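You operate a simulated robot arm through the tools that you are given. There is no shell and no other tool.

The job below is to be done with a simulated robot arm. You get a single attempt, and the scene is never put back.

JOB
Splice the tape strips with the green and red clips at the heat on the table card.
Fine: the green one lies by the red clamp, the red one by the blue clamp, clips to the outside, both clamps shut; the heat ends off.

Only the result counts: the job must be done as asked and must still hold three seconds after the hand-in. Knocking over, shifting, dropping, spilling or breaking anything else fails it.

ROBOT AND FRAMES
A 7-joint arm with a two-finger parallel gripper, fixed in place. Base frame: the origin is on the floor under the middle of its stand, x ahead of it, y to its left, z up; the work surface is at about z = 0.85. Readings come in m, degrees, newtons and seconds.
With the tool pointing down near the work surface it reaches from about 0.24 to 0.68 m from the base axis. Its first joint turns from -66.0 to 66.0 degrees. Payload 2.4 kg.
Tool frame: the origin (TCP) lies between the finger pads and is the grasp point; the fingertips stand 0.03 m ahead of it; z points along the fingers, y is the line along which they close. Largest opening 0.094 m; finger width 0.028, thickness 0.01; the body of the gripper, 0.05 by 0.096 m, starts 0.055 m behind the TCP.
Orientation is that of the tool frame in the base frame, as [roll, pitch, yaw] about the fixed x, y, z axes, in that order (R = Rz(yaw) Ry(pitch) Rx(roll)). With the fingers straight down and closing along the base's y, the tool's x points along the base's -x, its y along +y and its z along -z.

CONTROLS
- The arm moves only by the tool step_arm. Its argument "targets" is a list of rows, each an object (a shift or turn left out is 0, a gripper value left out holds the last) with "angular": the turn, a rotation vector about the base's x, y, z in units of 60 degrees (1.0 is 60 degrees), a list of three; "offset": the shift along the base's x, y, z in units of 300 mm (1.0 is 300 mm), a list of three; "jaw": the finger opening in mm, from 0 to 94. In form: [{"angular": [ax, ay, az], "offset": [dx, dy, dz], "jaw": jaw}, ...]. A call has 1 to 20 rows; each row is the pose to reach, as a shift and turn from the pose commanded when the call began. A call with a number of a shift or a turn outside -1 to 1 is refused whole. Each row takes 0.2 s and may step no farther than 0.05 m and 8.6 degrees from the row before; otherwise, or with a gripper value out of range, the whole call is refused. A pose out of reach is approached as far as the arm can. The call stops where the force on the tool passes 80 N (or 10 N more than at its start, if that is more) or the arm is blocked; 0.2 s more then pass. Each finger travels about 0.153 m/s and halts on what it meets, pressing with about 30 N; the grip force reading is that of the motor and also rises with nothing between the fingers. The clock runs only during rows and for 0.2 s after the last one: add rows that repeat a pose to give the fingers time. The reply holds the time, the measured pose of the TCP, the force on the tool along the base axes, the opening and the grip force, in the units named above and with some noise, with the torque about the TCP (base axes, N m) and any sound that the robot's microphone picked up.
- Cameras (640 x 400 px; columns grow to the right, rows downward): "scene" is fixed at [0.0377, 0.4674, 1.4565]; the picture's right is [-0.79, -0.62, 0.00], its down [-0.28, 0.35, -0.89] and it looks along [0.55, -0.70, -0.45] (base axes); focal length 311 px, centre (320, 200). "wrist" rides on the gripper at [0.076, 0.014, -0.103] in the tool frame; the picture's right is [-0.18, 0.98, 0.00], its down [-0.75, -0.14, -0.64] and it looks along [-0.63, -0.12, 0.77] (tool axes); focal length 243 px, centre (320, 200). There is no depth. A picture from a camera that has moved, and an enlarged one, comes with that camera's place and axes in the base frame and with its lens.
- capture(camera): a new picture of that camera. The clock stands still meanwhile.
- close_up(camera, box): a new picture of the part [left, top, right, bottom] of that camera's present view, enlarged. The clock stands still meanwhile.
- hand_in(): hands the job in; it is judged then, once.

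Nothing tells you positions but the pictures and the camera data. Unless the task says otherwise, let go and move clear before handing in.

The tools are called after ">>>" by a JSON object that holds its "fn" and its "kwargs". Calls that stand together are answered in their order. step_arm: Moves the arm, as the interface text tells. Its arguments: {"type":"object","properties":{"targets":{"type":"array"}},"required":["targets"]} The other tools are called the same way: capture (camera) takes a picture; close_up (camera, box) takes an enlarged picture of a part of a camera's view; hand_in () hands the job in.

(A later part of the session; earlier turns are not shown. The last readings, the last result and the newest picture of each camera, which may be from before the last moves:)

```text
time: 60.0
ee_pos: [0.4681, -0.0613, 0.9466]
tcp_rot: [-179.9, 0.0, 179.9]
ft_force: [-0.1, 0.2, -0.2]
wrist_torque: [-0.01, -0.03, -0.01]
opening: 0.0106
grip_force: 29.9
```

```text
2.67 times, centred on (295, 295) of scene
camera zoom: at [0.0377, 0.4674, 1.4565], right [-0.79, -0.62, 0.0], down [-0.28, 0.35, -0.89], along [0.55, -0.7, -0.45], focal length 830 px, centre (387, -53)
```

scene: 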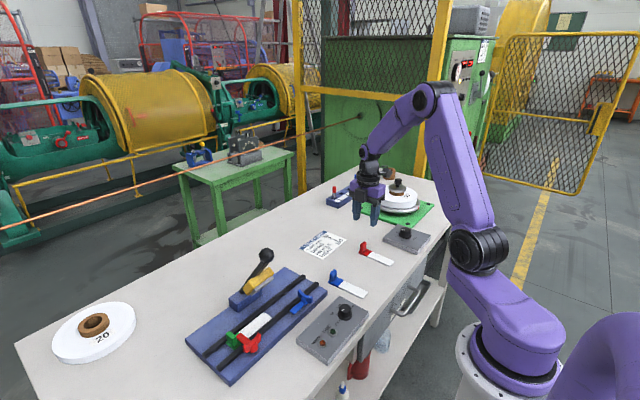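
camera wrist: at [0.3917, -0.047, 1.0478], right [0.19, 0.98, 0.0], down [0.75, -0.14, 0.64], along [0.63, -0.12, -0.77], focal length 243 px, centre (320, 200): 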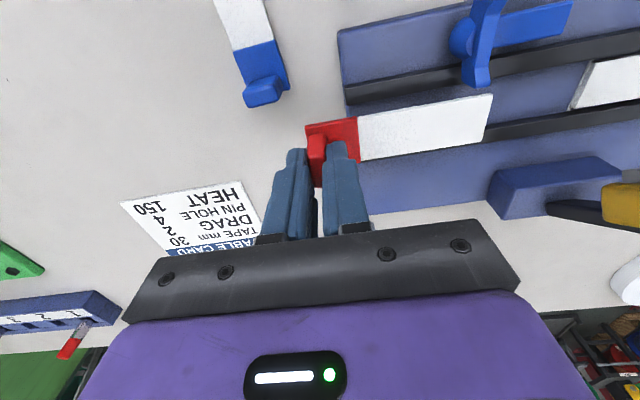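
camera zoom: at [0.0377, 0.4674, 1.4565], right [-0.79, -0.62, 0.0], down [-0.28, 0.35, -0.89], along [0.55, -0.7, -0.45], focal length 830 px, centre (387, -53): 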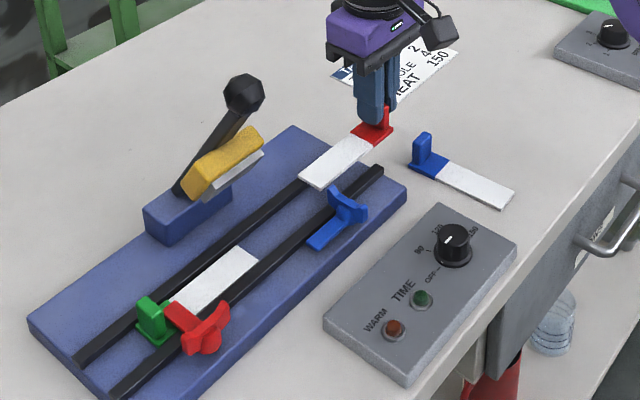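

Red is at the -y end of the channel with its clip outward. I'll zoom in to compare it with the rails before sliding it in.

>>> {"fn": "close_up", "kwargs": {"camera": "wrist", "box": [330, 20, 640, 200]}}

>>> {"fn": "close_up", "kwargs": {"camera": "wrist", "box": [300, 80, 500, 200]}}

```text
2.06 times, centred on (485, 110) of wrist
camera zoom: at [0.3917, -0.047, 1.0478], right [0.19, 0.98, 0.0], down [0.75, -0.14, 0.64], along [0.63, -0.12, -0.77], focal length 501 px, centre (-21, 386)
```

zoom: 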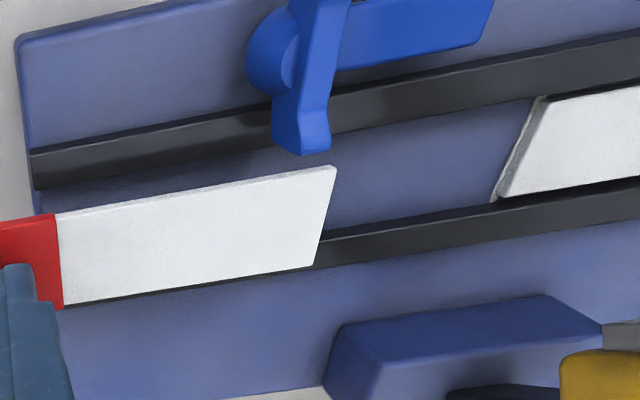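

```text
3.20 times, centred on (400, 140) of wrist
camera zoom: at [0.3917, -0.047, 1.0478], right [0.19, 0.98, 0.0], down [0.75, -0.14, 0.64], along [0.63, -0.12, -0.77], focal length 776 px, centre (64, 392)
```

zoom: 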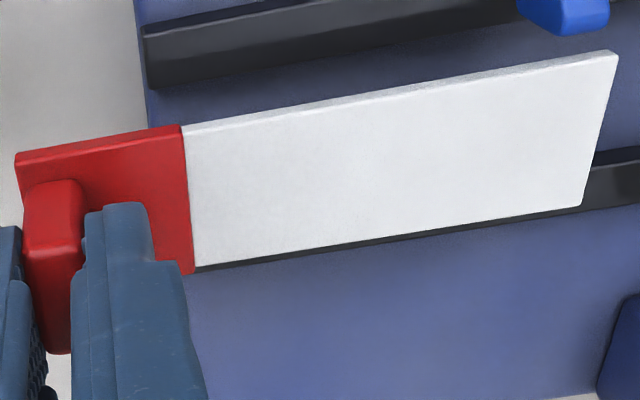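

The strip is straight but its centre is about 4 mm too close to the robot. I'll shift +4 mm in x, drop a little, and slide +75 mm towards the green strip's end, leaving a small gap for now.

>>> {"fn": "step_arm", "kwargs": {"targets": [{"offset": [0.0133, 0, -0.02]}, {"offset": [0.0133, 0.05, -0.04]}, {"offset": [0.0133, 0.1, -0.05]}, {"offset": [0.0133, 0.15, -0.05]}, {"offset": [0.0133, 0.2, -0.05]}, {"offset": [0.0133, 0.25, -0.05]}, {"offset": [0.0133, 0.25, -0.05]}]}}

>>> {"fn": "capture", "kwargs": {"camera": "wrist"}}

>>> {"fn": "close_up", "kwargs": {"camera": "wrist", "box": [300, 80, 560, 230]}}

>>> {"fn": "close_up", "kwargs": {"camera": "scene", "box": [220, 260, 340, 360]}}

```text
time: 61.6
ee_pos: [0.4738, 0.0155, 0.9306]
tcp_rot: [-179.9, 0.1, -180.0]
ft_force: [-0.1, 0.6, 0.3]
wrist_torque: [0.0, 0.0, 0.03]
opening: 0.0106
grip_force: 30.0
```

```text
taken
camera wrist: at [0.3975, 0.0296, 1.0316], right [0.19, 0.98, 0.0], down [0.75, -0.14, 0.64], along [0.63, -0.12, -0.77], focal length 243 px, centre (320, 200)
```

wrist: 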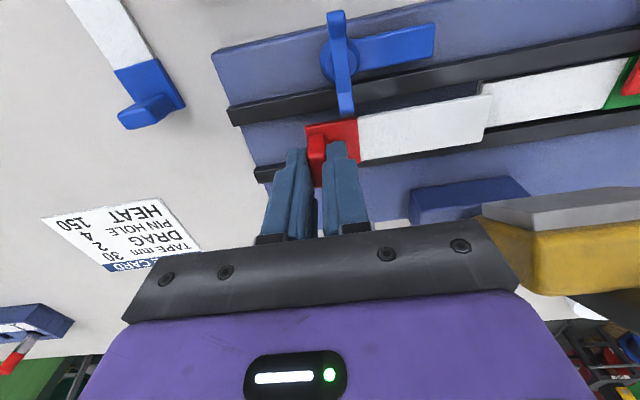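

```text
2.46 times, centred on (430, 155) of wrist
camera zoom: at [0.3975, 0.0296, 1.0316], right [0.19, 0.98, 0.0], down [0.75, -0.14, 0.64], along [0.63, -0.12, -0.77], focal length 597 px, centre (49, 311)
```

zoom: 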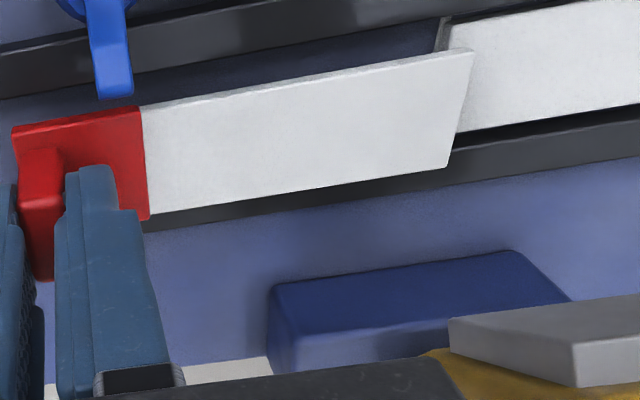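

```text
4.00 times, centred on (280, 310) of scene
camera zoom: at [0.0377, 0.4674, 1.4565], right [-0.79, -0.62, 0.0], down [-0.28, 0.35, -0.89], along [0.55, -0.7, -0.45], focal length 1245 px, centre (480, -240)
```

zoom: 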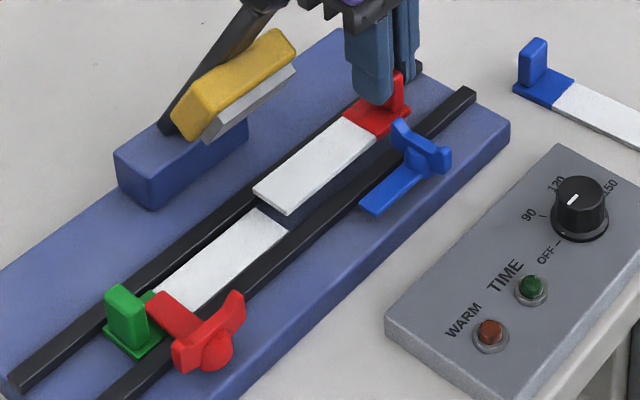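

There's about a 2 mm gap and red is about 2 mm too far in +x. I'll correct x and lower towards the plate, keeping the gap for now.

>>> {"fn": "step_arm", "kwargs": {"targets": [{"offset": [-0.0067, 0, -0.01]}, {"offset": [-0.0067, 0, -0.02]}, {"offset": [-0.0067, 0, -0.03]}, {"offset": [-0.0067, 0, -0.04]}, {"offset": [-0.0067, 0, -0.046]}, {"offset": [-0.0067, 0, -0.046]}]}}

>>> {"fn": "close_up", "kwargs": {"camera": "wrist", "box": [300, 80, 560, 230]}}

>>> {"fn": "close_up", "kwargs": {"camera": "wrist", "box": [450, 70, 530, 150]}}

```text
time: 63.0
ee_pos: [0.4711, 0.0151, 0.917]
tcp_rot: [-179.9, 0.0, 179.9]
ft_force: [0.2, 0.6, 0.2]
wrist_torque: [0.04, -0.02, 0.01]
opening: 0.0108
grip_force: 30.2
```

```text
2.46 times, centred on (430, 155) of wrist
camera zoom: at [0.3958, 0.0294, 1.0177], right [0.19, 0.98, 0.0], down [0.75, -0.14, 0.64], along [0.63, -0.12, -0.77], focal length 597 px, centre (49, 311)
```

zoom: 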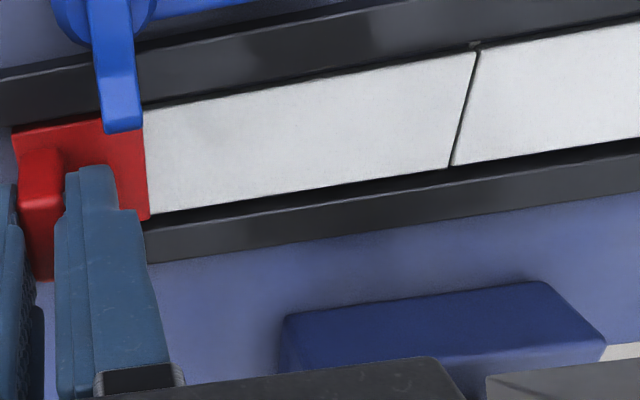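

```text
5.00 times, centred on (490, 110) of wrist
camera zoom: at [0.3958, 0.0294, 1.0177], right [0.19, 0.98, 0.0], down [0.75, -0.14, 0.64], along [0.63, -0.12, -0.77], focal length 1213 px, centre (-530, 650)
```

zoom: 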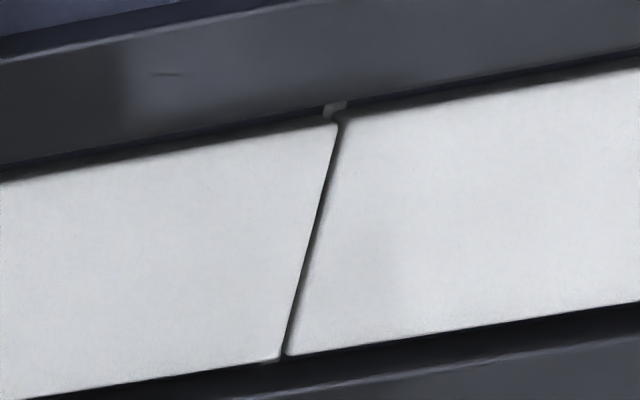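

The two ends are aligned, with about a 1 mm gap. I'll lower in small steps until contact.

>>> {"fn": "step_arm", "kwargs": {"targets": [{"offset": [0, 0, -0.0015]}, {"offset": [0, 0, -0.003]}, {"offset": [0, 0, -0.003]}]}}

>>> {"fn": "step_arm", "kwargs": {"targets": [{"offset": [0, 0, -0.0015]}, {"offset": [0, 0, -0.003]}, {"offset": [0, 0, -0.003]}]}}

```text
time: 63.8
ee_pos: [0.4706, 0.0143, 0.9167]
tcp_rot: [-179.9, 0.1, 179.9]
ft_force: [1.6, -1.2, 4.4]
wrist_torque: [0.06, -0.06, 0.03]
opening: 0.0108
grip_force: 30.3
```

```text
time: 64.6
ee_pos: [0.4712, 0.015, 0.915]
tcp_rot: [-180.0, 0.1, 179.9]
ft_force: [-4.0, -2.2, 21.1]
wrist_torque: [0.08, 0.19, 0.11]
opening: 0.011
grip_force: 29.7
```

It's touching the plate at 21 N. I'll ease off the pressure and slide gently towards green until I feel the ends meet.

>>> {"fn": "step_arm", "kwargs": {"targets": [{"offset": [0, 0, 0.0015]}, {"offset": [0, 0, 0.003]}, {"offset": [0, 0.001, 0.003]}, {"offset": [0, 0.002, 0.003]}, {"offset": [0, 0.002, 0.003]}]}}

>>> {"fn": "close_up", "kwargs": {"camera": "wrist", "box": [450, 70, 530, 150]}}

```text
time: 65.8
ee_pos: [0.4711, 0.0153, 0.9155]
tcp_rot: [-179.9, -0.1, 179.9]
ft_force: [1.0, -1.5, 6.4]
wrist_torque: [0.03, 0.04, 0.07]
opening: 0.0106
grip_force: 30.1
```

```text
5.00 times, centred on (490, 110) of wrist
camera zoom: at [0.396, 0.0295, 1.0174], right [0.19, 0.98, 0.0], down [0.75, -0.14, 0.64], along [0.63, -0.12, -0.77], focal length 1213 px, centre (-530, 650)
```

zoom: 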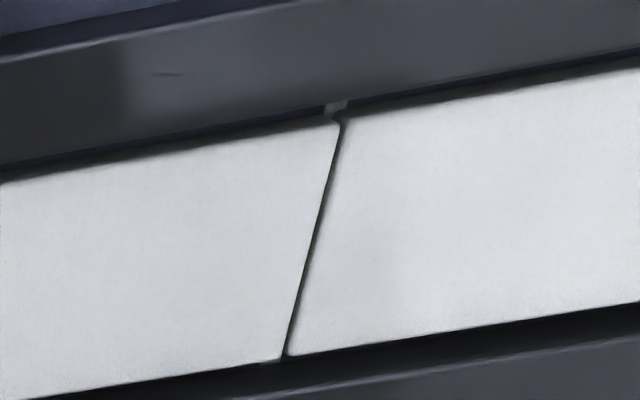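

The gap is down to about 0.5 mm. I'll take two more very small steps.

>>> {"fn": "step_arm", "kwargs": {"targets": [{"offset": [0, 0.0008, 0.0005]}, {"offset": [0, 0.0015, 0.0005]}, {"offset": [0, 0.0015, 0.0005]}]}}

>>> {"fn": "close_up", "kwargs": {"camera": "wrist", "box": [450, 70, 530, 150]}}

```text
time: 66.6
ee_pos: [0.4719, 0.0149, 0.9167]
tcp_rot: [-179.9, 0.0, 179.8]
ft_force: [-0.3, -0.1, 3.3]
wrist_torque: [0.05, -0.03, 0.01]
opening: 0.011
grip_force: 29.8
```

```text
5.00 times, centred on (490, 110) of wrist
camera zoom: at [0.3959, 0.0296, 1.0173], right [0.19, 0.98, 0.0], down [0.75, -0.14, 0.64], along [0.63, -0.12, -0.77], focal length 1213 px, centre (-530, 650)
```

zoom: 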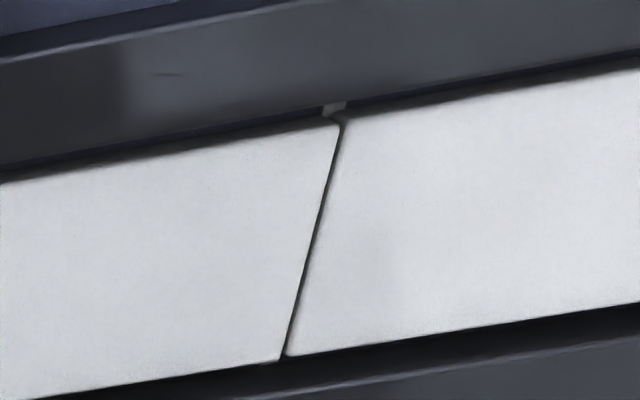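

Almost closed; one more step of about 0.45 mm.

>>> {"fn": "step_arm", "kwargs": {"targets": [{"offset": [0, 0.0008, 0]}, {"offset": [0, 0.0015, 0]}, {"offset": [0, 0.0015, 0]}]}}

>>> {"fn": "close_up", "kwargs": {"camera": "wrist", "box": [450, 70, 530, 150]}}

```text
time: 67.4
ee_pos: [0.4716, 0.016, 0.916]
tcp_rot: [-180.0, 0.0, -180.0]
ft_force: [-0.6, -0.2, -0.1]
wrist_torque: [0.0, 0.01, 0.01]
opening: 0.0107
grip_force: 29.7
```

```text
5.00 times, centred on (490, 110) of wrist
camera zoom: at [0.3955, 0.0308, 1.0176], right [0.18, 0.98, 0.0], down [0.75, -0.14, 0.64], along [0.63, -0.12, -0.77], focal length 1213 px, centre (-530, 650)
```

zoom: 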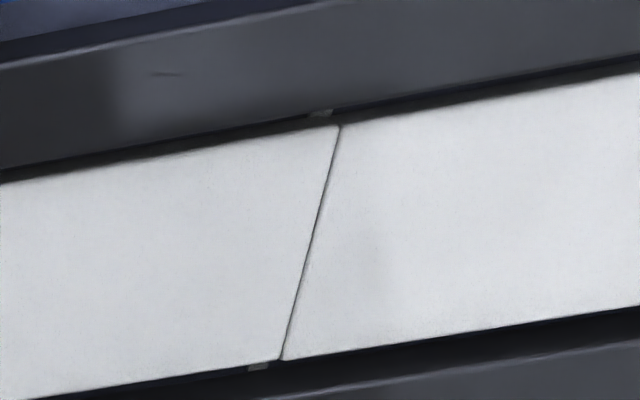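

The ends now meet, with the joint within about 1 mm of the mark. I'll release the red strip.

>>> {"fn": "step_arm", "kwargs": {"targets": [{"offset": [0, 0, 0], "jaw": 13}, {"offset": [0, 0, 0], "jaw": 18}, {"offset": [0, 0, 0], "jaw": 28}, {"offset": [0, 0, 0], "jaw": 38}, {"offset": [0, 0, 0], "jaw": 38}]}}

>>> {"fn": "close_up", "kwargs": {"camera": "wrist", "box": [300, 60, 560, 230]}}

>>> {"fn": "close_up", "kwargs": {"camera": "wrist", "box": [450, 70, 530, 150]}}

```text
time: 68.6
ee_pos: [0.4716, 0.0165, 0.9166]
tcp_rot: [-179.9, 0.0, 179.9]
ft_force: [0.5, 0.3, 0.1]
wrist_torque: [0.0, -0.01, 0.01]
opening: 0.038
grip_force: 0.0
```

```text
2.35 times, centred on (430, 145) of wrist
camera zoom: at [0.3957, 0.0306, 1.0177], right [0.19, 0.98, 0.0], down [0.75, -0.14, 0.64], along [0.63, -0.12, -0.77], focal length 571 px, centre (61, 329)
```

zoom: 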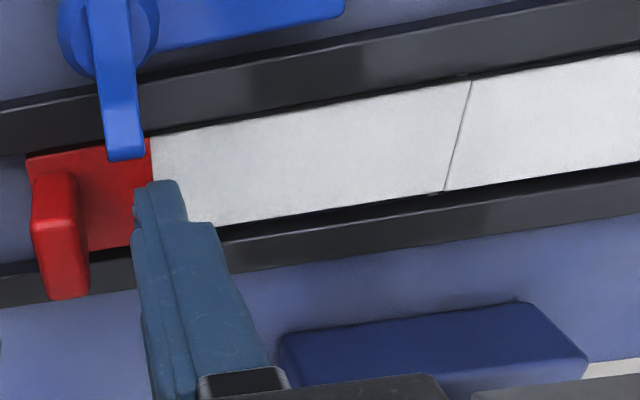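

```text
5.00 times, centred on (490, 110) of wrist
camera zoom: at [0.3957, 0.0306, 1.0177], right [0.19, 0.98, 0.0], down [0.75, -0.14, 0.64], along [0.63, -0.12, -0.77], focal length 1213 px, centre (-530, 650)
```

zoom: 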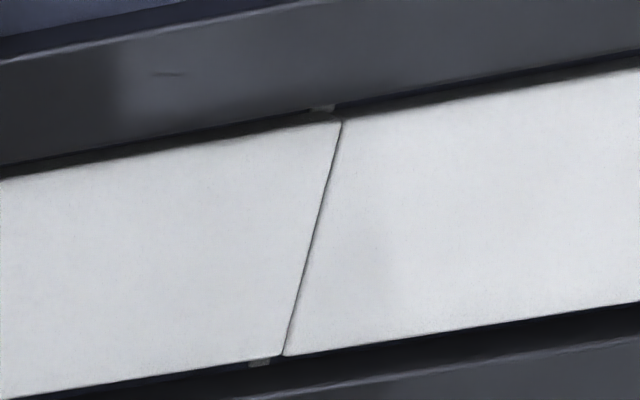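

Red and green are butted. Now the blue clamp: I'll rise, back off, and lean the tool 21°, with its camera side away from the lever.

>>> {"fn": "step_arm", "kwargs": {"targets": [{"offset": [0, 0, 0.05]}, {"offset": [0, 0, 0.15]}, {"offset": [0, 0, 0.28]}, {"offset": [-0.05, 0.01, 0.36]}, {"offset": [-0.15, 0.03, 0.38]}, {"offset": [-0.25, 0.05, 0.38]}, {"offset": [-0.32, 0.065, 0.38]}, {"offset": [-0.32, 0.065, 0.38]}]}}

>>> {"fn": "step_arm", "kwargs": {"targets": [{"angular": [0, 0.117, 0], "offset": [0.02, 0, -0.02], "jaw": 40}, {"angular": [0, 0.233, 0], "offset": [0.05, 0, -0.05]}, {"angular": [0, 0.35, 0], "offset": [0.1, 0, -0.1]}, {"angular": [0, 0.35, 0], "offset": [0.15, 0, -0.15]}, {"angular": [0, 0.35, 0], "offset": [0.187, 0, -0.21]}, {"angular": [0, 0.35, 0], "offset": [0.187, 0, -0.21]}]}}

>>> {"fn": "capture", "kwargs": {"camera": "wrist"}}

>>> {"fn": "close_up", "kwargs": {"camera": "wrist", "box": [250, 100, 410, 220]}}

>>> {"fn": "close_up", "kwargs": {"camera": "scene", "box": [200, 220, 360, 350]}}

```text
time: 70.4
ee_pos: [0.375, 0.0357, 1.0279]
tcp_rot: [-179.9, 0.0, 179.9]
ft_force: [-0.5, 0.3, 0.1]
wrist_torque: [-0.02, 0.01, -0.03]
opening: 0.0379
grip_force: 0.0
```

```text
time: 71.8
ee_pos: [0.4318, 0.0351, 0.9665]
tcp_rot: [-179.9, -21.0, 179.8]
ft_force: [-0.6, 0.5, 0.6]
wrist_torque: [-0.01, -0.02, 0.01]
opening: 0.0398
grip_force: 0.2
```

```text
taken
camera wrist: at [0.3978, 0.0503, 1.0885], right [0.17, 0.98, -0.07], down [0.93, -0.14, 0.33], along [0.31, -0.12, -0.94], focal length 243 px, centre (320, 200)
```

wrist: 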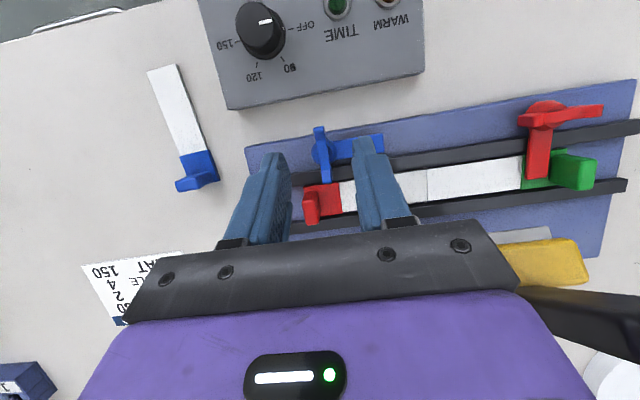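

```text
3.33 times, centred on (330, 160) of wrist
camera zoom: at [0.3978, 0.0503, 1.0885], right [0.17, 0.98, -0.07], down [0.93, -0.14, 0.33], along [0.31, -0.12, -0.94], focal length 809 px, centre (287, 333)
```

zoom: 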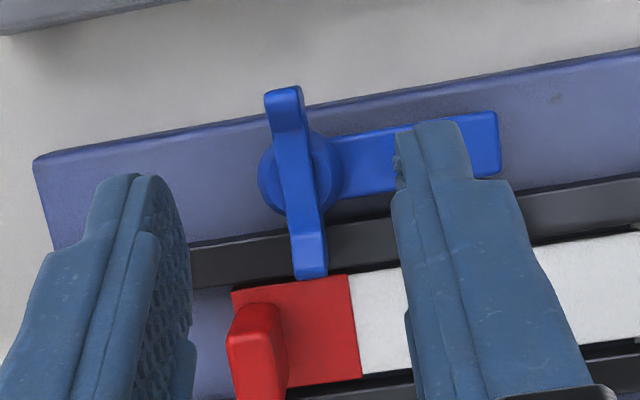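

```text
3.08 times, centred on (280, 285) of scene
camera zoom: at [0.0377, 0.4674, 1.4565], right [-0.79, -0.62, 0.0], down [-0.28, 0.35, -0.89], along [0.55, -0.7, -0.45], focal length 958 px, centre (443, -62)
```

zoom: 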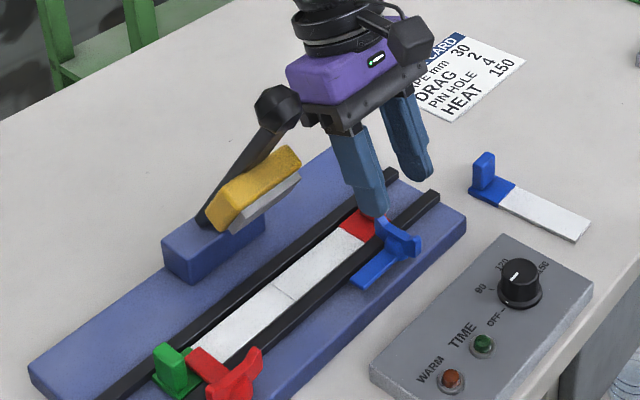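

The blue wing is centred at about (0.4248, 0.036). I'll descend around it and grip.

>>> {"fn": "step_arm", "kwargs": {"targets": [{"offset": [0.005, -0.001, -0.04]}, {"offset": [0.005, -0.001, -0.08]}, {"offset": [0.005, -0.001, -0.11]}, {"offset": [0.005, -0.001, -0.127]}, {"offset": [0.005, -0.001, -0.127]}]}}

>>> {"fn": "close_up", "kwargs": {"camera": "wrist", "box": [230, 90, 430, 240]}}

>>> {"fn": "close_up", "kwargs": {"camera": "scene", "box": [240, 220, 360, 320]}}

```text
time: 73.0
ee_pos: [0.4333, 0.0362, 0.9284]
tcp_rot: [-179.9, -21.0, 179.9]
ft_force: [0.6, 0.1, 0.6]
wrist_torque: [0.04, -0.02, -0.01]
opening: 0.04
grip_force: 0.2
```

```text
2.67 times, centred on (330, 165) of wrist
camera zoom: at [0.3992, 0.0505, 1.0499], right [0.17, 0.98, -0.07], down [0.93, -0.14, 0.33], along [0.31, -0.12, -0.94], focal length 647 px, centre (293, 293)
```

zoom: 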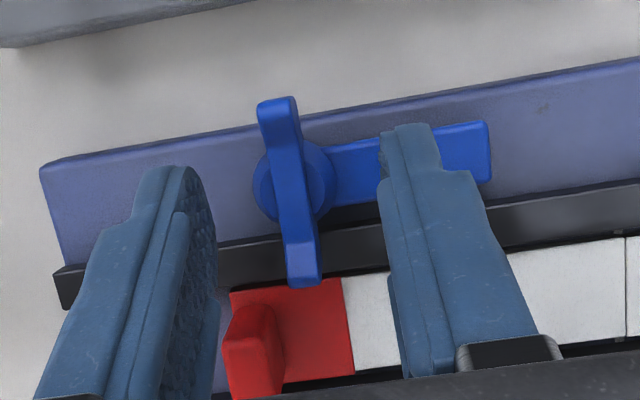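

```text
4.00 times, centred on (300, 270) of scene
camera zoom: at [0.0377, 0.4674, 1.4565], right [-0.79, -0.62, 0.0], down [-0.28, 0.35, -0.89], along [0.55, -0.7, -0.45], focal length 1245 px, centre (400, -80)
```

zoom: 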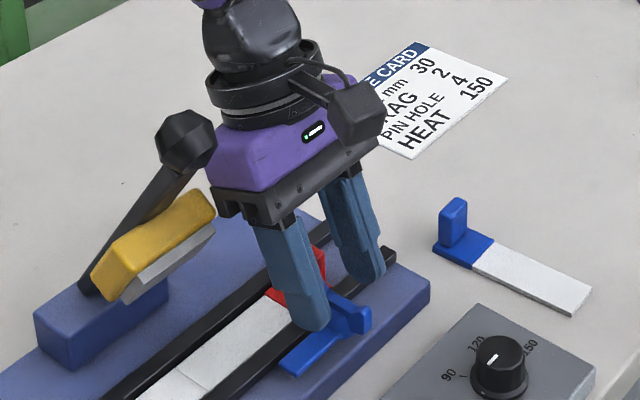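

The fingers straddle the blue wing. I'll close on it.

>>> {"fn": "step_arm", "kwargs": {"targets": [{"jaw": 25}, {"jaw": 12}, {"jaw": 5}, {"jaw": 5}, {"jaw": 5}]}}

```text
time: 74.2
ee_pos: [0.4324, 0.0354, 0.9271]
tcp_rot: [-179.9, -21.0, 179.9]
ft_force: [-0.2, -10.2, -0.5]
wrist_torque: [-0.18, -0.13, 0.11]
opening: 0.0079
grip_force: 41.5
```

It's gripped at 7.9 mm with a small side load. I'll turn -45° about the pivot and check.

>>> {"fn": "step_arm", "kwargs": {"targets": [{"offset": [-0.0002, -0.005, 0], "angular": [0, 0, -0.125]}, {"offset": [-0.001, -0.0095, 0], "angular": [0, 0, -0.25]}, {"offset": [-0.0022, -0.0131, 0], "angular": [0, 0, -0.375]}, {"offset": [-0.0038, -0.0165, 0], "angular": [0, 0, -0.5]}, {"offset": [-0.0059, -0.0195, 0], "angular": [0, 0, -0.625]}, {"offset": [-0.0083, -0.0223, 0], "angular": [0, 0, -0.75]}, {"offset": [-0.0083, -0.0223, 0], "angular": [0, 0, -0.75]}]}}

>>> {"fn": "close_up", "kwargs": {"camera": "scene", "box": [220, 220, 360, 330]}}

>>> {"fn": "capture", "kwargs": {"camera": "wrist"}}

```text
time: 75.8
ee_pos: [0.4315, 0.03, 0.929]
tcp_rot: [-179.8, -21.0, 134.8]
ft_force: [-2.2, 5.0, -21.3]
wrist_torque: [-0.15, -0.36, -0.04]
opening: 0.0079
grip_force: 41.7
```

```text
3.64 times, centred on (290, 275) of scene
camera zoom: at [0.038, 0.4676, 1.4564], right [-0.79, -0.62, 0.0], down [-0.28, 0.35, -0.89], along [0.55, -0.7, -0.45], focal length 1132 px, centre (429, -73)
```

zoom: 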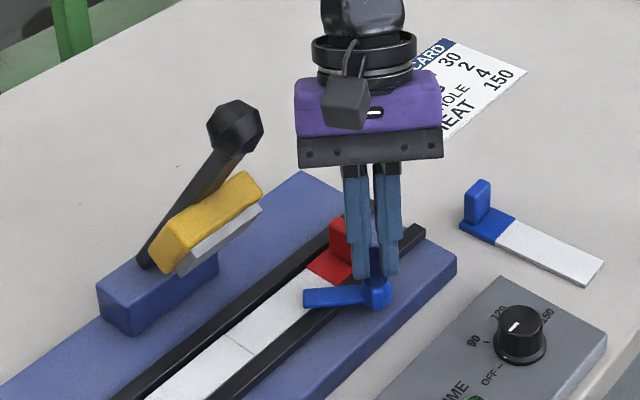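

```text
taken
camera wrist: at [0.4174, 0.0639, 1.05], right [0.82, 0.57, -0.07], down [0.56, -0.76, 0.33], along [0.14, -0.31, -0.94], focal length 243 px, centre (320, 200)
```

wrist: 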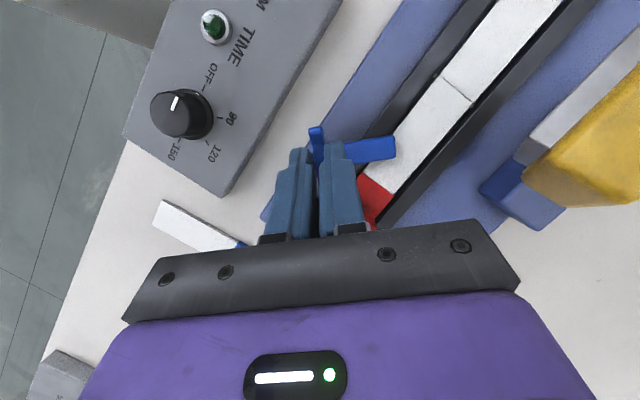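

It's turning smoothly. I'll continue the second 45°.

>>> {"fn": "step_arm", "kwargs": {"targets": [{"offset": [-0.0028, -0.002, -0.0017], "angular": [0, 0, -0.125]}, {"offset": [-0.0058, -0.0035, -0.0033], "angular": [0, 0, -0.25]}, {"offset": [-0.0092, -0.0052, -0.0033], "angular": [0, 0, -0.375]}, {"offset": [-0.0127, -0.0063, -0.0033], "angular": [0, 0, -0.5]}, {"offset": [-0.0163, -0.0071, -0.0033], "angular": [0, 0, -0.625]}, {"offset": [-0.02, -0.0073, -0.0033], "angular": [0, 0, -0.75]}, {"offset": [-0.02, -0.0073, -0.0033], "angular": [0, 0, -0.75]}]}}

>>> {"fn": "capture", "kwargs": {"camera": "wrist"}}

>>> {"fn": "close_up", "kwargs": {"camera": "scene", "box": [220, 220, 360, 330]}}

```text
time: 77.4
ee_pos: [0.4247, 0.027, 0.9282]
tcp_rot: [-179.9, -20.9, 90.0]
ft_force: [9.6, 17.0, -15.5]
wrist_torque: [1.3, -0.3, 0.01]
opening: 0.0078
grip_force: 41.6
```

```text
taken
camera wrist: at [0.4401, 0.0612, 1.05], right [0.98, -0.17, -0.07], down [-0.14, -0.93, 0.33], along [-0.12, -0.31, -0.94], focal length 243 px, centre (320, 200)
```

wrist: 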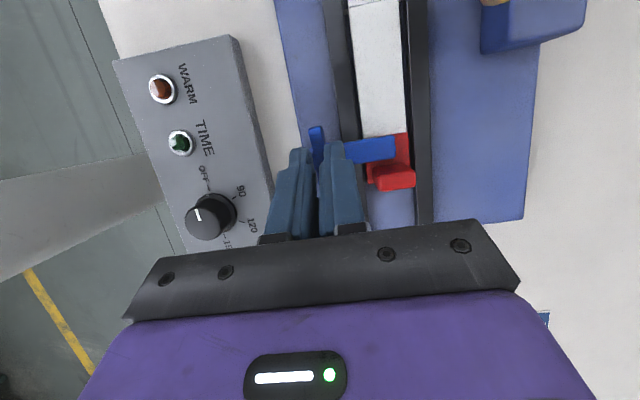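

```text
3.64 times, centred on (290, 275) of scene
camera zoom: at [0.0382, 0.4678, 1.4563], right [-0.79, -0.62, 0.0], down [-0.28, 0.35, -0.89], along [0.55, -0.7, -0.45], focal length 1132 px, centre (429, -73)
```

zoom: 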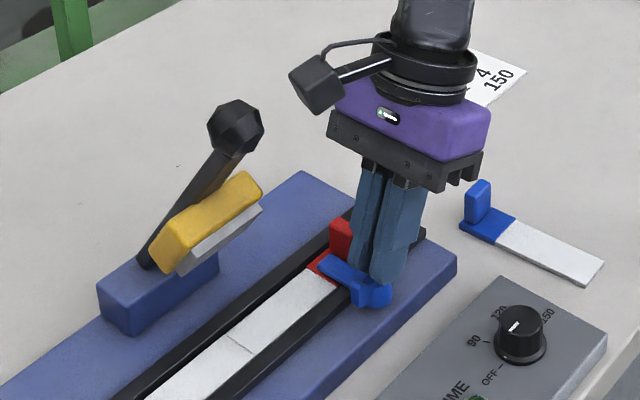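

The blue arm now crosses the red clip. I'll check for its end stop with an extra -3°.

>>> {"fn": "step_arm", "kwargs": {"targets": [{"offset": [-0.001, 0.001, 0], "angular": [0, 0, -0.025]}, {"offset": [-0.001, 0.001, 0], "angular": [0, 0, -0.05]}, {"offset": [-0.001, 0.001, 0], "angular": [0, 0, -0.05]}]}}

```text
time: 78.2
ee_pos: [0.4236, 0.0275, 0.9282]
tcp_rot: [-180.0, -21.0, 87.1]
ft_force: [14.9, 22.6, -11.1]
wrist_torque: [-0.18, -0.28, 1.22]
opening: 0.0083
grip_force: 42.2
```

The stop resists with 1.2 Nm, so the blue clamp is shut. I'll undo the overshoot, open slightly, and rise away from the lever.

>>> {"fn": "step_arm", "kwargs": {"targets": [{"angular": [0, 0, 0.05]}, {"angular": [0, 0, 0.05], "jaw": 14}, {"angular": [0, 0, 0.05], "jaw": 22}, {"angular": [0, 0, 0.05], "jaw": 22}]}}

>>> {"fn": "step_arm", "kwargs": {"targets": [{"offset": [0, 0, 0.05]}, {"offset": [0, -0.02, 0.15]}, {"offset": [-0.05, -0.06, 0.25]}, {"offset": [-0.12, -0.08, 0.35]}, {"offset": [-0.2, -0.08, 0.4]}, {"offset": [-0.25, -0.08, 0.4]}, {"offset": [-0.25, -0.08, 0.4]}]}}

>>> {"fn": "close_up", "kwargs": {"camera": "scene", "box": [190, 240, 350, 370]}}

>>> {"fn": "capture", "kwargs": {"camera": "wrist"}}

```text
time: 79.2
ee_pos: [0.4236, 0.0262, 0.9279]
tcp_rot: [-180.0, -21.0, 90.0]
ft_force: [0.4, -0.2, 0.0]
wrist_torque: [0.0, -0.01, 0.02]
opening: 0.0221
grip_force: 0.0
```

```text
time: 80.8
ee_pos: [0.3483, 0.0018, 1.048]
tcp_rot: [-179.8, -21.0, 89.9]
ft_force: [0.5, 0.7, 0.0]
wrist_torque: [-0.01, 0.04, 0.01]
opening: 0.022
grip_force: 0.2
```

```text
3.08 times, centred on (270, 305) of scene
camera zoom: at [0.0377, 0.4674, 1.4565], right [-0.79, -0.62, 0.0], down [-0.28, 0.35, -0.89], along [0.55, -0.7, -0.45], focal length 958 px, centre (474, -123)
```

zoom: 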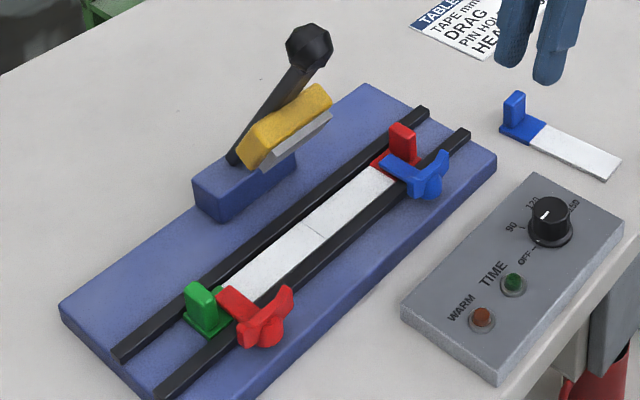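

```text
taken
camera wrist: at [0.3632, 0.037, 1.1697], right [0.98, -0.17, -0.07], down [-0.14, -0.93, 0.33], along [-0.12, -0.31, -0.94], focal length 243 px, centre (320, 200)
```

wrist: 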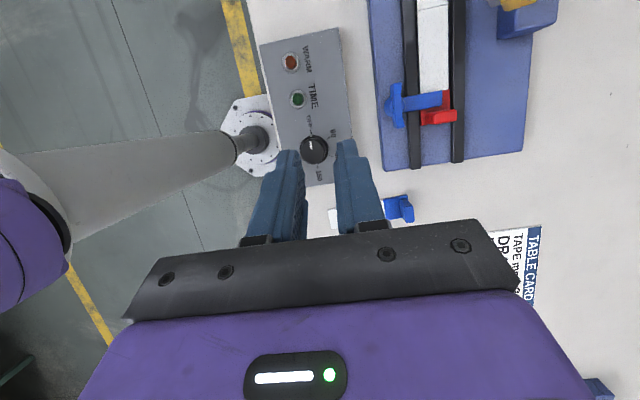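

Both clamps are shut over the strips and the ends meet. Next is the heat dial: I'll straighten the tool and turn to yaw 270°, so a single grip can then turn the knob -180° from OFF to 150.

>>> {"fn": "step_arm", "kwargs": {"targets": [{"angular": [-0.117, 0, 0], "offset": [-0.01, 0, 0], "jaw": 60}, {"angular": [-0.233, 0, 0], "offset": [-0.02, 0, 0]}, {"angular": [-0.35, 0, 0], "offset": [-0.03, 0, 0]}, {"angular": [-0.35, 0, 0], "offset": [-0.03, 0, 0]}]}}

>>> {"fn": "step_arm", "kwargs": {"targets": [{"angular": [0, 0, 0.14]}, {"angular": [0, 0, 0.28]}, {"angular": [0, 0, 0.42]}, {"angular": [0, 0, 0.56]}, {"angular": [0, 0, 0.7]}, {"angular": [0, 0, 0.84]}, {"angular": [0, 0, 0.98]}, {"angular": [0, 0, 1.0]}]}}

>>> {"fn": "step_arm", "kwargs": {"targets": [{"angular": [0, 0, 0.14]}, {"angular": [0, 0, 0.28]}, {"angular": [0, 0, 0.42]}, {"angular": [0, 0, 0.5]}, {"angular": [0, 0, 0.5]}]}}

>>> {"fn": "capture", "kwargs": {"camera": "wrist"}}

```text
time: 81.8
ee_pos: [0.3412, 0.0024, 1.0493]
tcp_rot: [-179.9, 0.1, 89.9]
ft_force: [0.0, -0.3, -0.7]
wrist_torque: [0.01, 0.0, 0.01]
opening: 0.0599
grip_force: 0.1
```

```text
time: 83.6
ee_pos: [0.34, 0.0027, 1.0481]
tcp_rot: [-179.9, 0.0, 150.0]
ft_force: [0.3, 0.4, 0.4]
wrist_torque: [-0.02, -0.01, 0.01]
opening: 0.0602
grip_force: 0.1
```

```text
time: 84.8
ee_pos: [0.3388, 0.0029, 1.0478]
tcp_rot: [-179.9, 0.0, 180.0]
ft_force: [0.9, 0.3, 0.4]
wrist_torque: [0.01, -0.02, -0.02]
opening: 0.0601
grip_force: 0.0
```

```text
taken
camera wrist: at [0.2642, 0.0174, 1.1493], right [0.18, 0.98, 0.0], down [0.75, -0.14, 0.64], along [0.63, -0.12, -0.77], focal length 243 px, centre (320, 200)
```

wrist: 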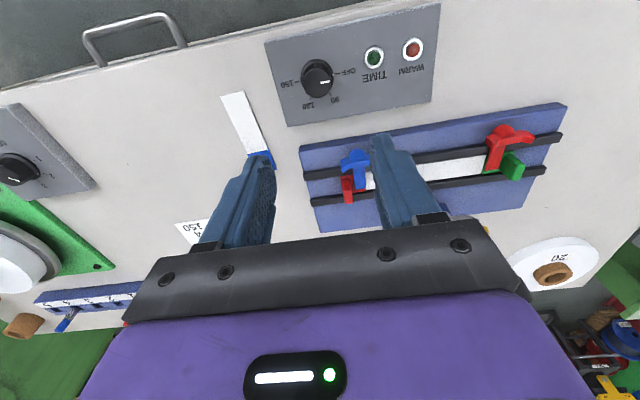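

From yaw 180° there's a good view of the dial. I'll zoom in to fix the knob's centre and height.

>>> {"fn": "close_up", "kwargs": {"camera": "wrist", "box": [260, 30, 440, 130]}}

>>> {"fn": "close_up", "kwargs": {"camera": "scene", "box": [300, 290, 380, 350]}}

>>> {"fn": "close_up", "kwargs": {"camera": "wrist", "box": [330, 120, 550, 230]}}

```text
3.56 times, centred on (350, 80) of wrist
camera zoom: at [0.2642, 0.0174, 1.1493], right [0.18, 0.98, 0.0], down [0.75, -0.14, 0.64], along [0.63, -0.12, -0.77], focal length 863 px, centre (213, 627)
```

zoom: 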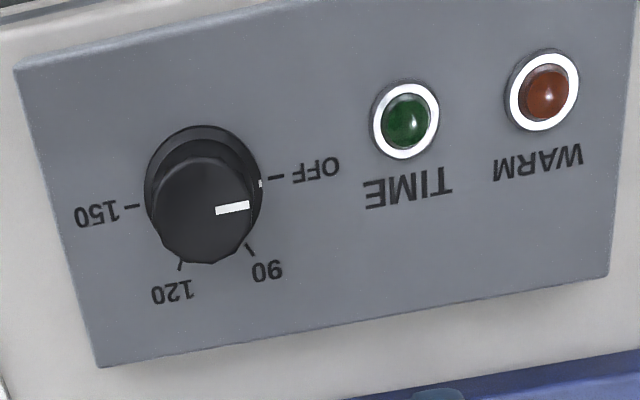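

```text
6.67 times, centred on (340, 320) of scene
camera zoom: at [0.0377, 0.4674, 1.4565], right [-0.79, -0.62, 0.0], down [-0.28, 0.35, -0.89], along [0.55, -0.7, -0.45], focal length 2075 px, centre (187, -600)
```

zoom: 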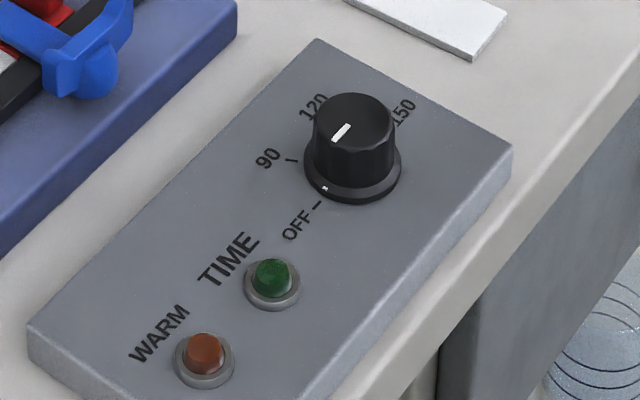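

```text
2.91 times, centred on (440, 175) of wrist
camera zoom: at [0.2642, 0.0174, 1.1493], right [0.18, 0.98, 0.0], down [0.75, -0.14, 0.64], along [0.63, -0.12, -0.77], focal length 706 px, centre (-29, 273)
```

zoom: 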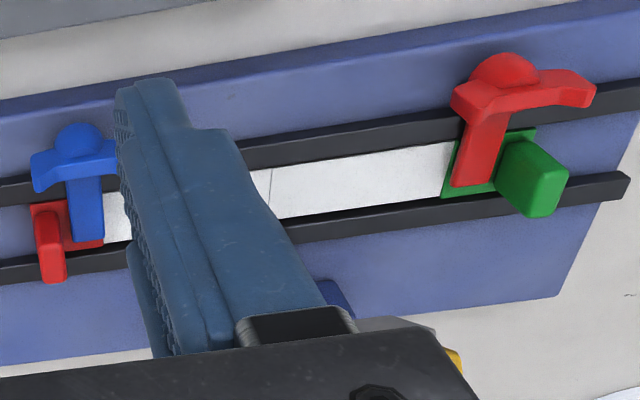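

The knob is centred at (0.3273, 0.0027), top z≈0.896, upper diameter about 27 mm above a wider skirt. I'll turn to yaw 270° above it, then descend with the fingers open.

>>> {"fn": "step_arm", "kwargs": {"targets": [{"angular": [0, 0, 0.14], "offset": [-0.01, 0, -0.03]}, {"angular": [0, 0, 0.28], "offset": [-0.02, 0, -0.06]}, {"angular": [0, 0, 0.42], "offset": [-0.03, -0.001, -0.1]}, {"angular": [0, 0, 0.56], "offset": [-0.043, -0.002, -0.15]}, {"angular": [0, 0, 0.7], "offset": [-0.043, -0.002, -0.2]}, {"angular": [0, 0, 0.84], "offset": [-0.043, -0.002, -0.254]}, {"angular": [0, 0, 0.98], "offset": [-0.043, -0.002, -0.254]}]}}

>>> {"fn": "step_arm", "kwargs": {"targets": [{"angular": [0, 0, 0.14]}, {"angular": [0, 0, 0.28]}, {"angular": [0, 0, 0.42]}, {"angular": [0, 0, 0.52], "jaw": 50}, {"angular": [0, 0, 0.52], "jaw": 50}]}}

>>> {"fn": "capture", "kwargs": {"camera": "wrist"}}

>>> {"fn": "close_up", "kwargs": {"camera": "wrist", "box": [250, 80, 410, 200]}}

```text
time: 86.4
ee_pos: [0.3261, 0.0021, 0.9717]
tcp_rot: [-179.9, 0.0, -121.1]
ft_force: [0.4, -0.4, 0.3]
wrist_torque: [0.0, 0.01, 0.0]
opening: 0.0602
grip_force: 0.0
```

```text
time: 87.6
ee_pos: [0.3267, 0.0023, 0.9717]
tcp_rot: [-179.8, 0.1, -89.9]
ft_force: [-0.1, -0.5, -0.5]
wrist_torque: [0.02, -0.02, 0.0]
opening: 0.05
grip_force: 0.2
```

```text
taken
camera wrist: at [0.3132, -0.0749, 1.0725], right [-0.98, 0.18, 0.0], down [0.14, 0.75, 0.64], along [0.12, 0.63, -0.77], focal length 243 px, centre (320, 200)
```

wrist: 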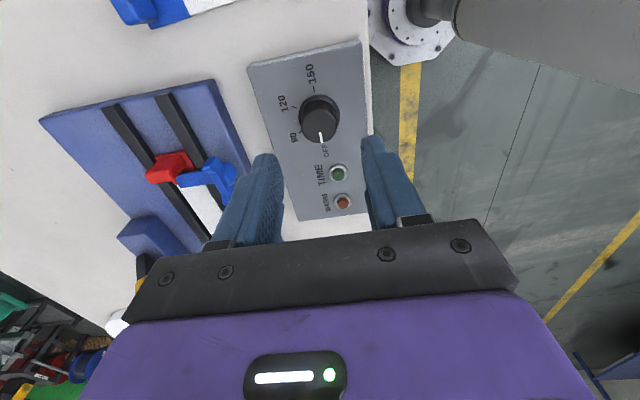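

```text
3.33 times, centred on (330, 140) of wrist
camera zoom: at [0.3132, -0.0749, 1.0725], right [-0.98, 0.18, 0.0], down [0.14, 0.75, 0.64], along [0.12, 0.63, -0.77], focal length 809 px, centre (287, 400)
```

zoom: 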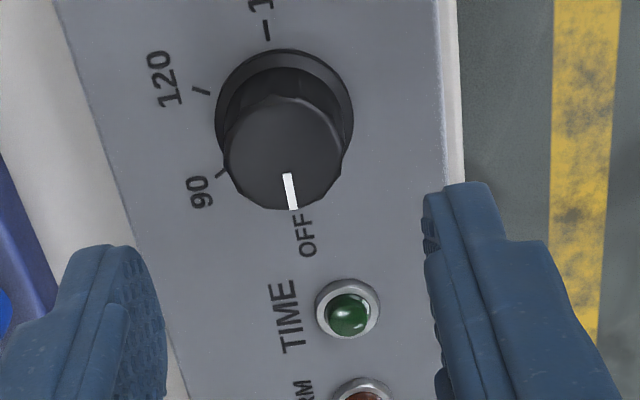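

In this view the knob and the grip centre agree to within a millimetre. I'll descend to grip height (fingertips about z=0.879) and close.

>>> {"fn": "step_arm", "kwargs": {"targets": [{"offset": [0.001, 0, -0.06]}, {"offset": [0.001, 0, -0.12]}, {"offset": [0.001, 0, -0.17]}, {"offset": [0.001, 0, -0.2]}, {"offset": [0.001, 0, -0.2]}]}}

>>> {"fn": "close_up", "kwargs": {"camera": "wrist", "box": [220, 80, 420, 230]}}

>>> {"fn": "close_up", "kwargs": {"camera": "scene", "box": [290, 270, 400, 350]}}

```text
time: 88.8
ee_pos: [0.3279, 0.0036, 0.9114]
tcp_rot: [-179.9, 0.0, -90.1]
ft_force: [0.3, 0.3, -0.5]
wrist_torque: [0.01, 0.0, 0.01]
opening: 0.05
grip_force: 0.0
```

```text
2.67 times, centred on (320, 155) of wrist
camera zoom: at [0.313, -0.0722, 1.0134], right [-0.98, 0.19, 0.0], down [0.14, 0.75, 0.64], along [0.12, 0.63, -0.77], focal length 647 px, centre (320, 320)
```

zoom: 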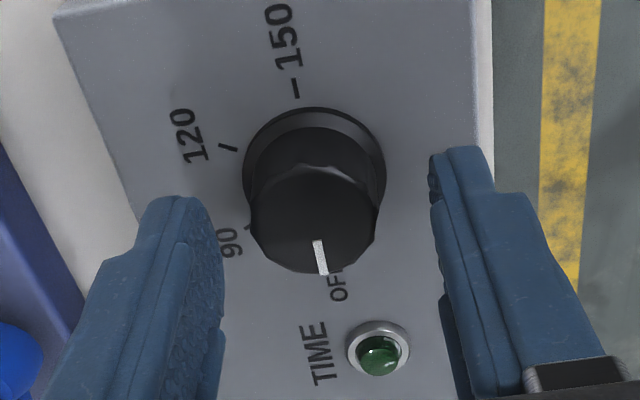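

```text
5.00 times, centred on (345, 310) of scene
camera zoom: at [0.0377, 0.4674, 1.4565], right [-0.79, -0.62, 0.0], down [-0.28, 0.35, -0.89], along [0.55, -0.7, -0.45], focal length 1556 px, centre (195, -350)
```

zoom: 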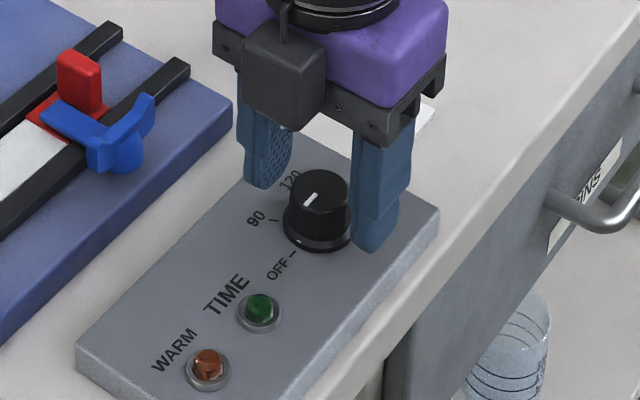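

The grip centre drifted about 4 mm towards +y of the knob on the way down. I'll correct it and recheck.

>>> {"fn": "step_arm", "kwargs": {"targets": [{"offset": [0.001, -0.007, 0]}, {"offset": [0.001, -0.013, 0]}, {"offset": [0.001, -0.013, 0]}]}}

>>> {"fn": "close_up", "kwargs": {"camera": "wrist", "box": [220, 80, 420, 230]}}

```text
time: 89.6
ee_pos: [0.3279, -0.0011, 0.9117]
tcp_rot: [-179.9, 0.1, -90.1]
ft_force: [0.2, 0.0, 0.0]
wrist_torque: [0.03, 0.0, 0.0]
opening: 0.0503
grip_force: 0.1
```

```text
2.67 times, centred on (320, 155) of wrist
camera zoom: at [0.3142, -0.0774, 1.0137], right [-0.98, 0.19, 0.0], down [0.14, 0.75, 0.64], along [0.12, 0.63, -0.77], focal length 647 px, centre (320, 320)
```

zoom: 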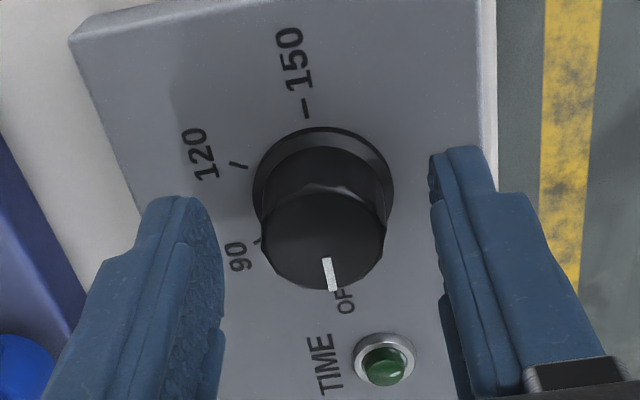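

Now it's within 1.5 mm. I'll nudge back 1 mm and close on the knob.

>>> {"fn": "step_arm", "kwargs": {"targets": [{"offset": [-0.001, 0.004, 0]}, {"offset": [-0.001, 0.004, 0], "jaw": 36}, {"offset": [-0.001, 0.004, 0], "jaw": 26}, {"offset": [-0.001, 0.004, 0], "jaw": 20}, {"offset": [-0.001, 0.004, 0], "jaw": 20}, {"offset": [-0.001, 0.004, 0], "jaw": 20}]}}

>>> {"fn": "close_up", "kwargs": {"camera": "wrist", "box": [220, 80, 420, 230]}}

```text
time: 91.0
ee_pos: [0.3285, -0.0004, 0.9133]
tcp_rot: [-179.8, -0.1, -90.2]
ft_force: [4.8, -1.0, -4.3]
wrist_torque: [-0.04, -0.17, -0.04]
opening: 0.0285
grip_force: 45.2
```

```text
2.67 times, centred on (320, 155) of wrist
camera zoom: at [0.3138, -0.0766, 1.0137], right [-0.98, 0.19, 0.0], down [0.14, 0.75, 0.64], along [0.12, 0.63, -0.77], focal length 647 px, centre (320, 320)
```

zoom: 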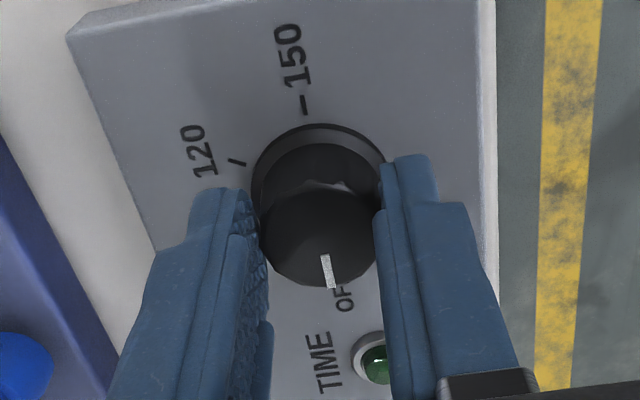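

The knob is gripped at 28.5 mm. I'll turn it clockwise in stages: first 60° (to 90).

>>> {"fn": "step_arm", "kwargs": {"targets": [{"angular": [0, 0, -0.125]}, {"angular": [0, 0, -0.25]}, {"angular": [0, 0, -0.375]}, {"angular": [0, 0, -0.5]}, {"angular": [0, 0, -0.625]}, {"angular": [0, 0, -0.75]}, {"angular": [0, 0, -0.875]}, {"angular": [0, 0, -1.0]}, {"angular": [0, 0, -1.0]}]}}

>>> {"fn": "capture", "kwargs": {"camera": "wrist"}}

>>> {"fn": "close_up", "kwargs": {"camera": "scene", "box": [290, 270, 400, 350]}}

```text
time: 93.0
ee_pos: [0.326, 0.0011, 0.9115]
tcp_rot: [-179.9, -0.3, -149.9]
ft_force: [-23.9, 41.7, 17.7]
wrist_torque: [1.54, 0.2, 0.09]
opening: 0.0285
grip_force: 44.6
```

```text
taken
camera wrist: at [0.254, -0.0248, 1.0132], right [-0.33, 0.94, 0.0], down [0.72, 0.26, 0.64], along [0.6, 0.21, -0.77], focal length 243 px, centre (320, 200)
```

wrist: 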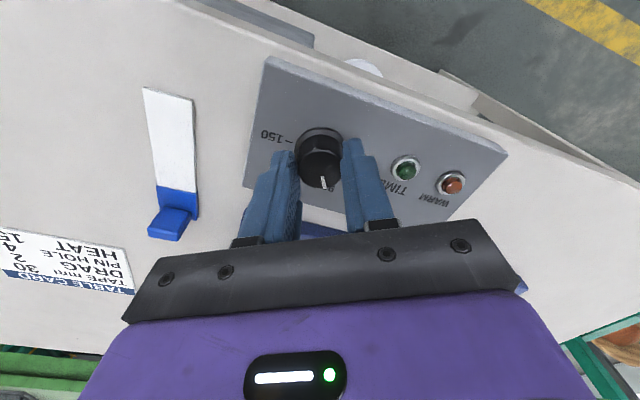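

```text
5.00 times, centred on (345, 310) of scene
camera zoom: at [0.0369, 0.4684, 1.4561], right [-0.79, -0.62, 0.0], down [-0.28, 0.35, -0.89], along [0.55, -0.7, -0.45], focal length 1556 px, centre (195, -350)
```

zoom: 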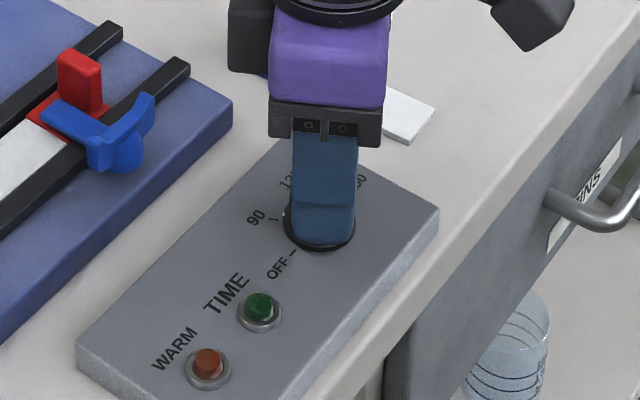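

The knob turned with the grip to the 90 mark, but there's a side load of nearly 50 N because the grip centre is off the knob axis by about 3 mm. I'll relieve that first.

>>> {"fn": "step_arm", "kwargs": {"targets": [{"offset": [-0.004, 0.003, 0]}, {"offset": [-0.008, 0.006, 0]}, {"offset": [-0.008, 0.006, 0]}]}}

```text
time: 93.8
ee_pos: [0.3259, 0.0008, 0.9114]
tcp_rot: [-179.8, 0.1, -150.1]
ft_force: [-10.0, 21.7, 19.6]
wrist_torque: [0.24, 0.94, 0.04]
opening: 0.0287
grip_force: 44.9
```

That helped. One more relief step, including a touch upward.

>>> {"fn": "step_arm", "kwargs": {"targets": [{"offset": [-0.0025, 0.005, 0.003]}, {"offset": [-0.0025, 0.005, 0.003]}]}}

```text
time: 94.4
ee_pos: [0.3259, 0.001, 0.9116]
tcp_rot: [-179.9, 0.2, -150.3]
ft_force: [1.8, -1.5, -23.8]
wrist_torque: [0.4, -0.84, -0.03]
opening: 0.0284
grip_force: 45.0
```

The side load is gone. I'll continue another 60° (to 120) with the grip centre following the knob axis.

>>> {"fn": "step_arm", "kwargs": {"targets": [{"offset": [-0.0007, 0.0013, -0.0015], "angular": [0, 0, -0.125]}, {"offset": [-0.0013, 0.003, -0.0015], "angular": [0, 0, -0.25]}, {"offset": [-0.0017, 0.0047, -0.0015], "angular": [0, 0, -0.375]}, {"offset": [-0.0017, 0.0062, -0.0015], "angular": [0, 0, -0.5]}, {"offset": [-0.0017, 0.0077, -0.0015], "angular": [0, 0, -0.625]}, {"offset": [-0.0013, 0.0093, -0.0015], "angular": [0, 0, -0.75]}, {"offset": [-0.0007, 0.011, -0.0015], "angular": [0, 0, -0.875]}, {"offset": [0, 0.0123, -0.0015], "angular": [0, 0, -1.0]}, {"offset": [0, 0.0123, -0.0015], "angular": [0, 0, -1.0]}]}}

>>> {"fn": "capture", "kwargs": {"camera": "wrist"}}

```text
time: 96.4
ee_pos: [0.3219, 0.0052, 0.9121]
tcp_rot: [-179.9, -0.1, 149.8]
ft_force: [4.5, -29.7, 9.0]
wrist_torque: [-0.65, 0.53, -0.13]
opening: 0.028
grip_force: 44.8
```

```text
taken
camera wrist: at [0.2657, 0.0555, 1.0137], right [0.65, 0.76, 0.0], down [0.58, -0.5, 0.64], along [0.48, -0.42, -0.77], focal length 243 px, centre (320, 200)
```

wrist: 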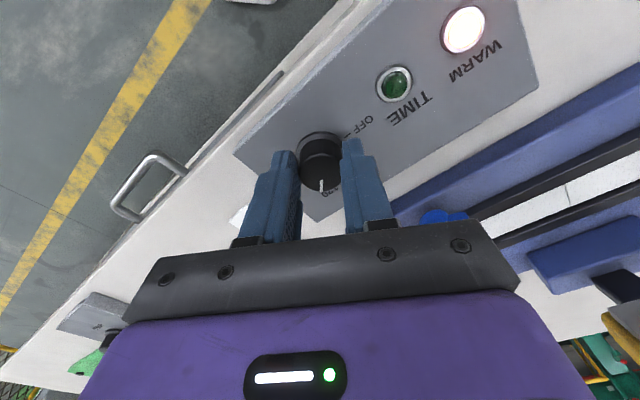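

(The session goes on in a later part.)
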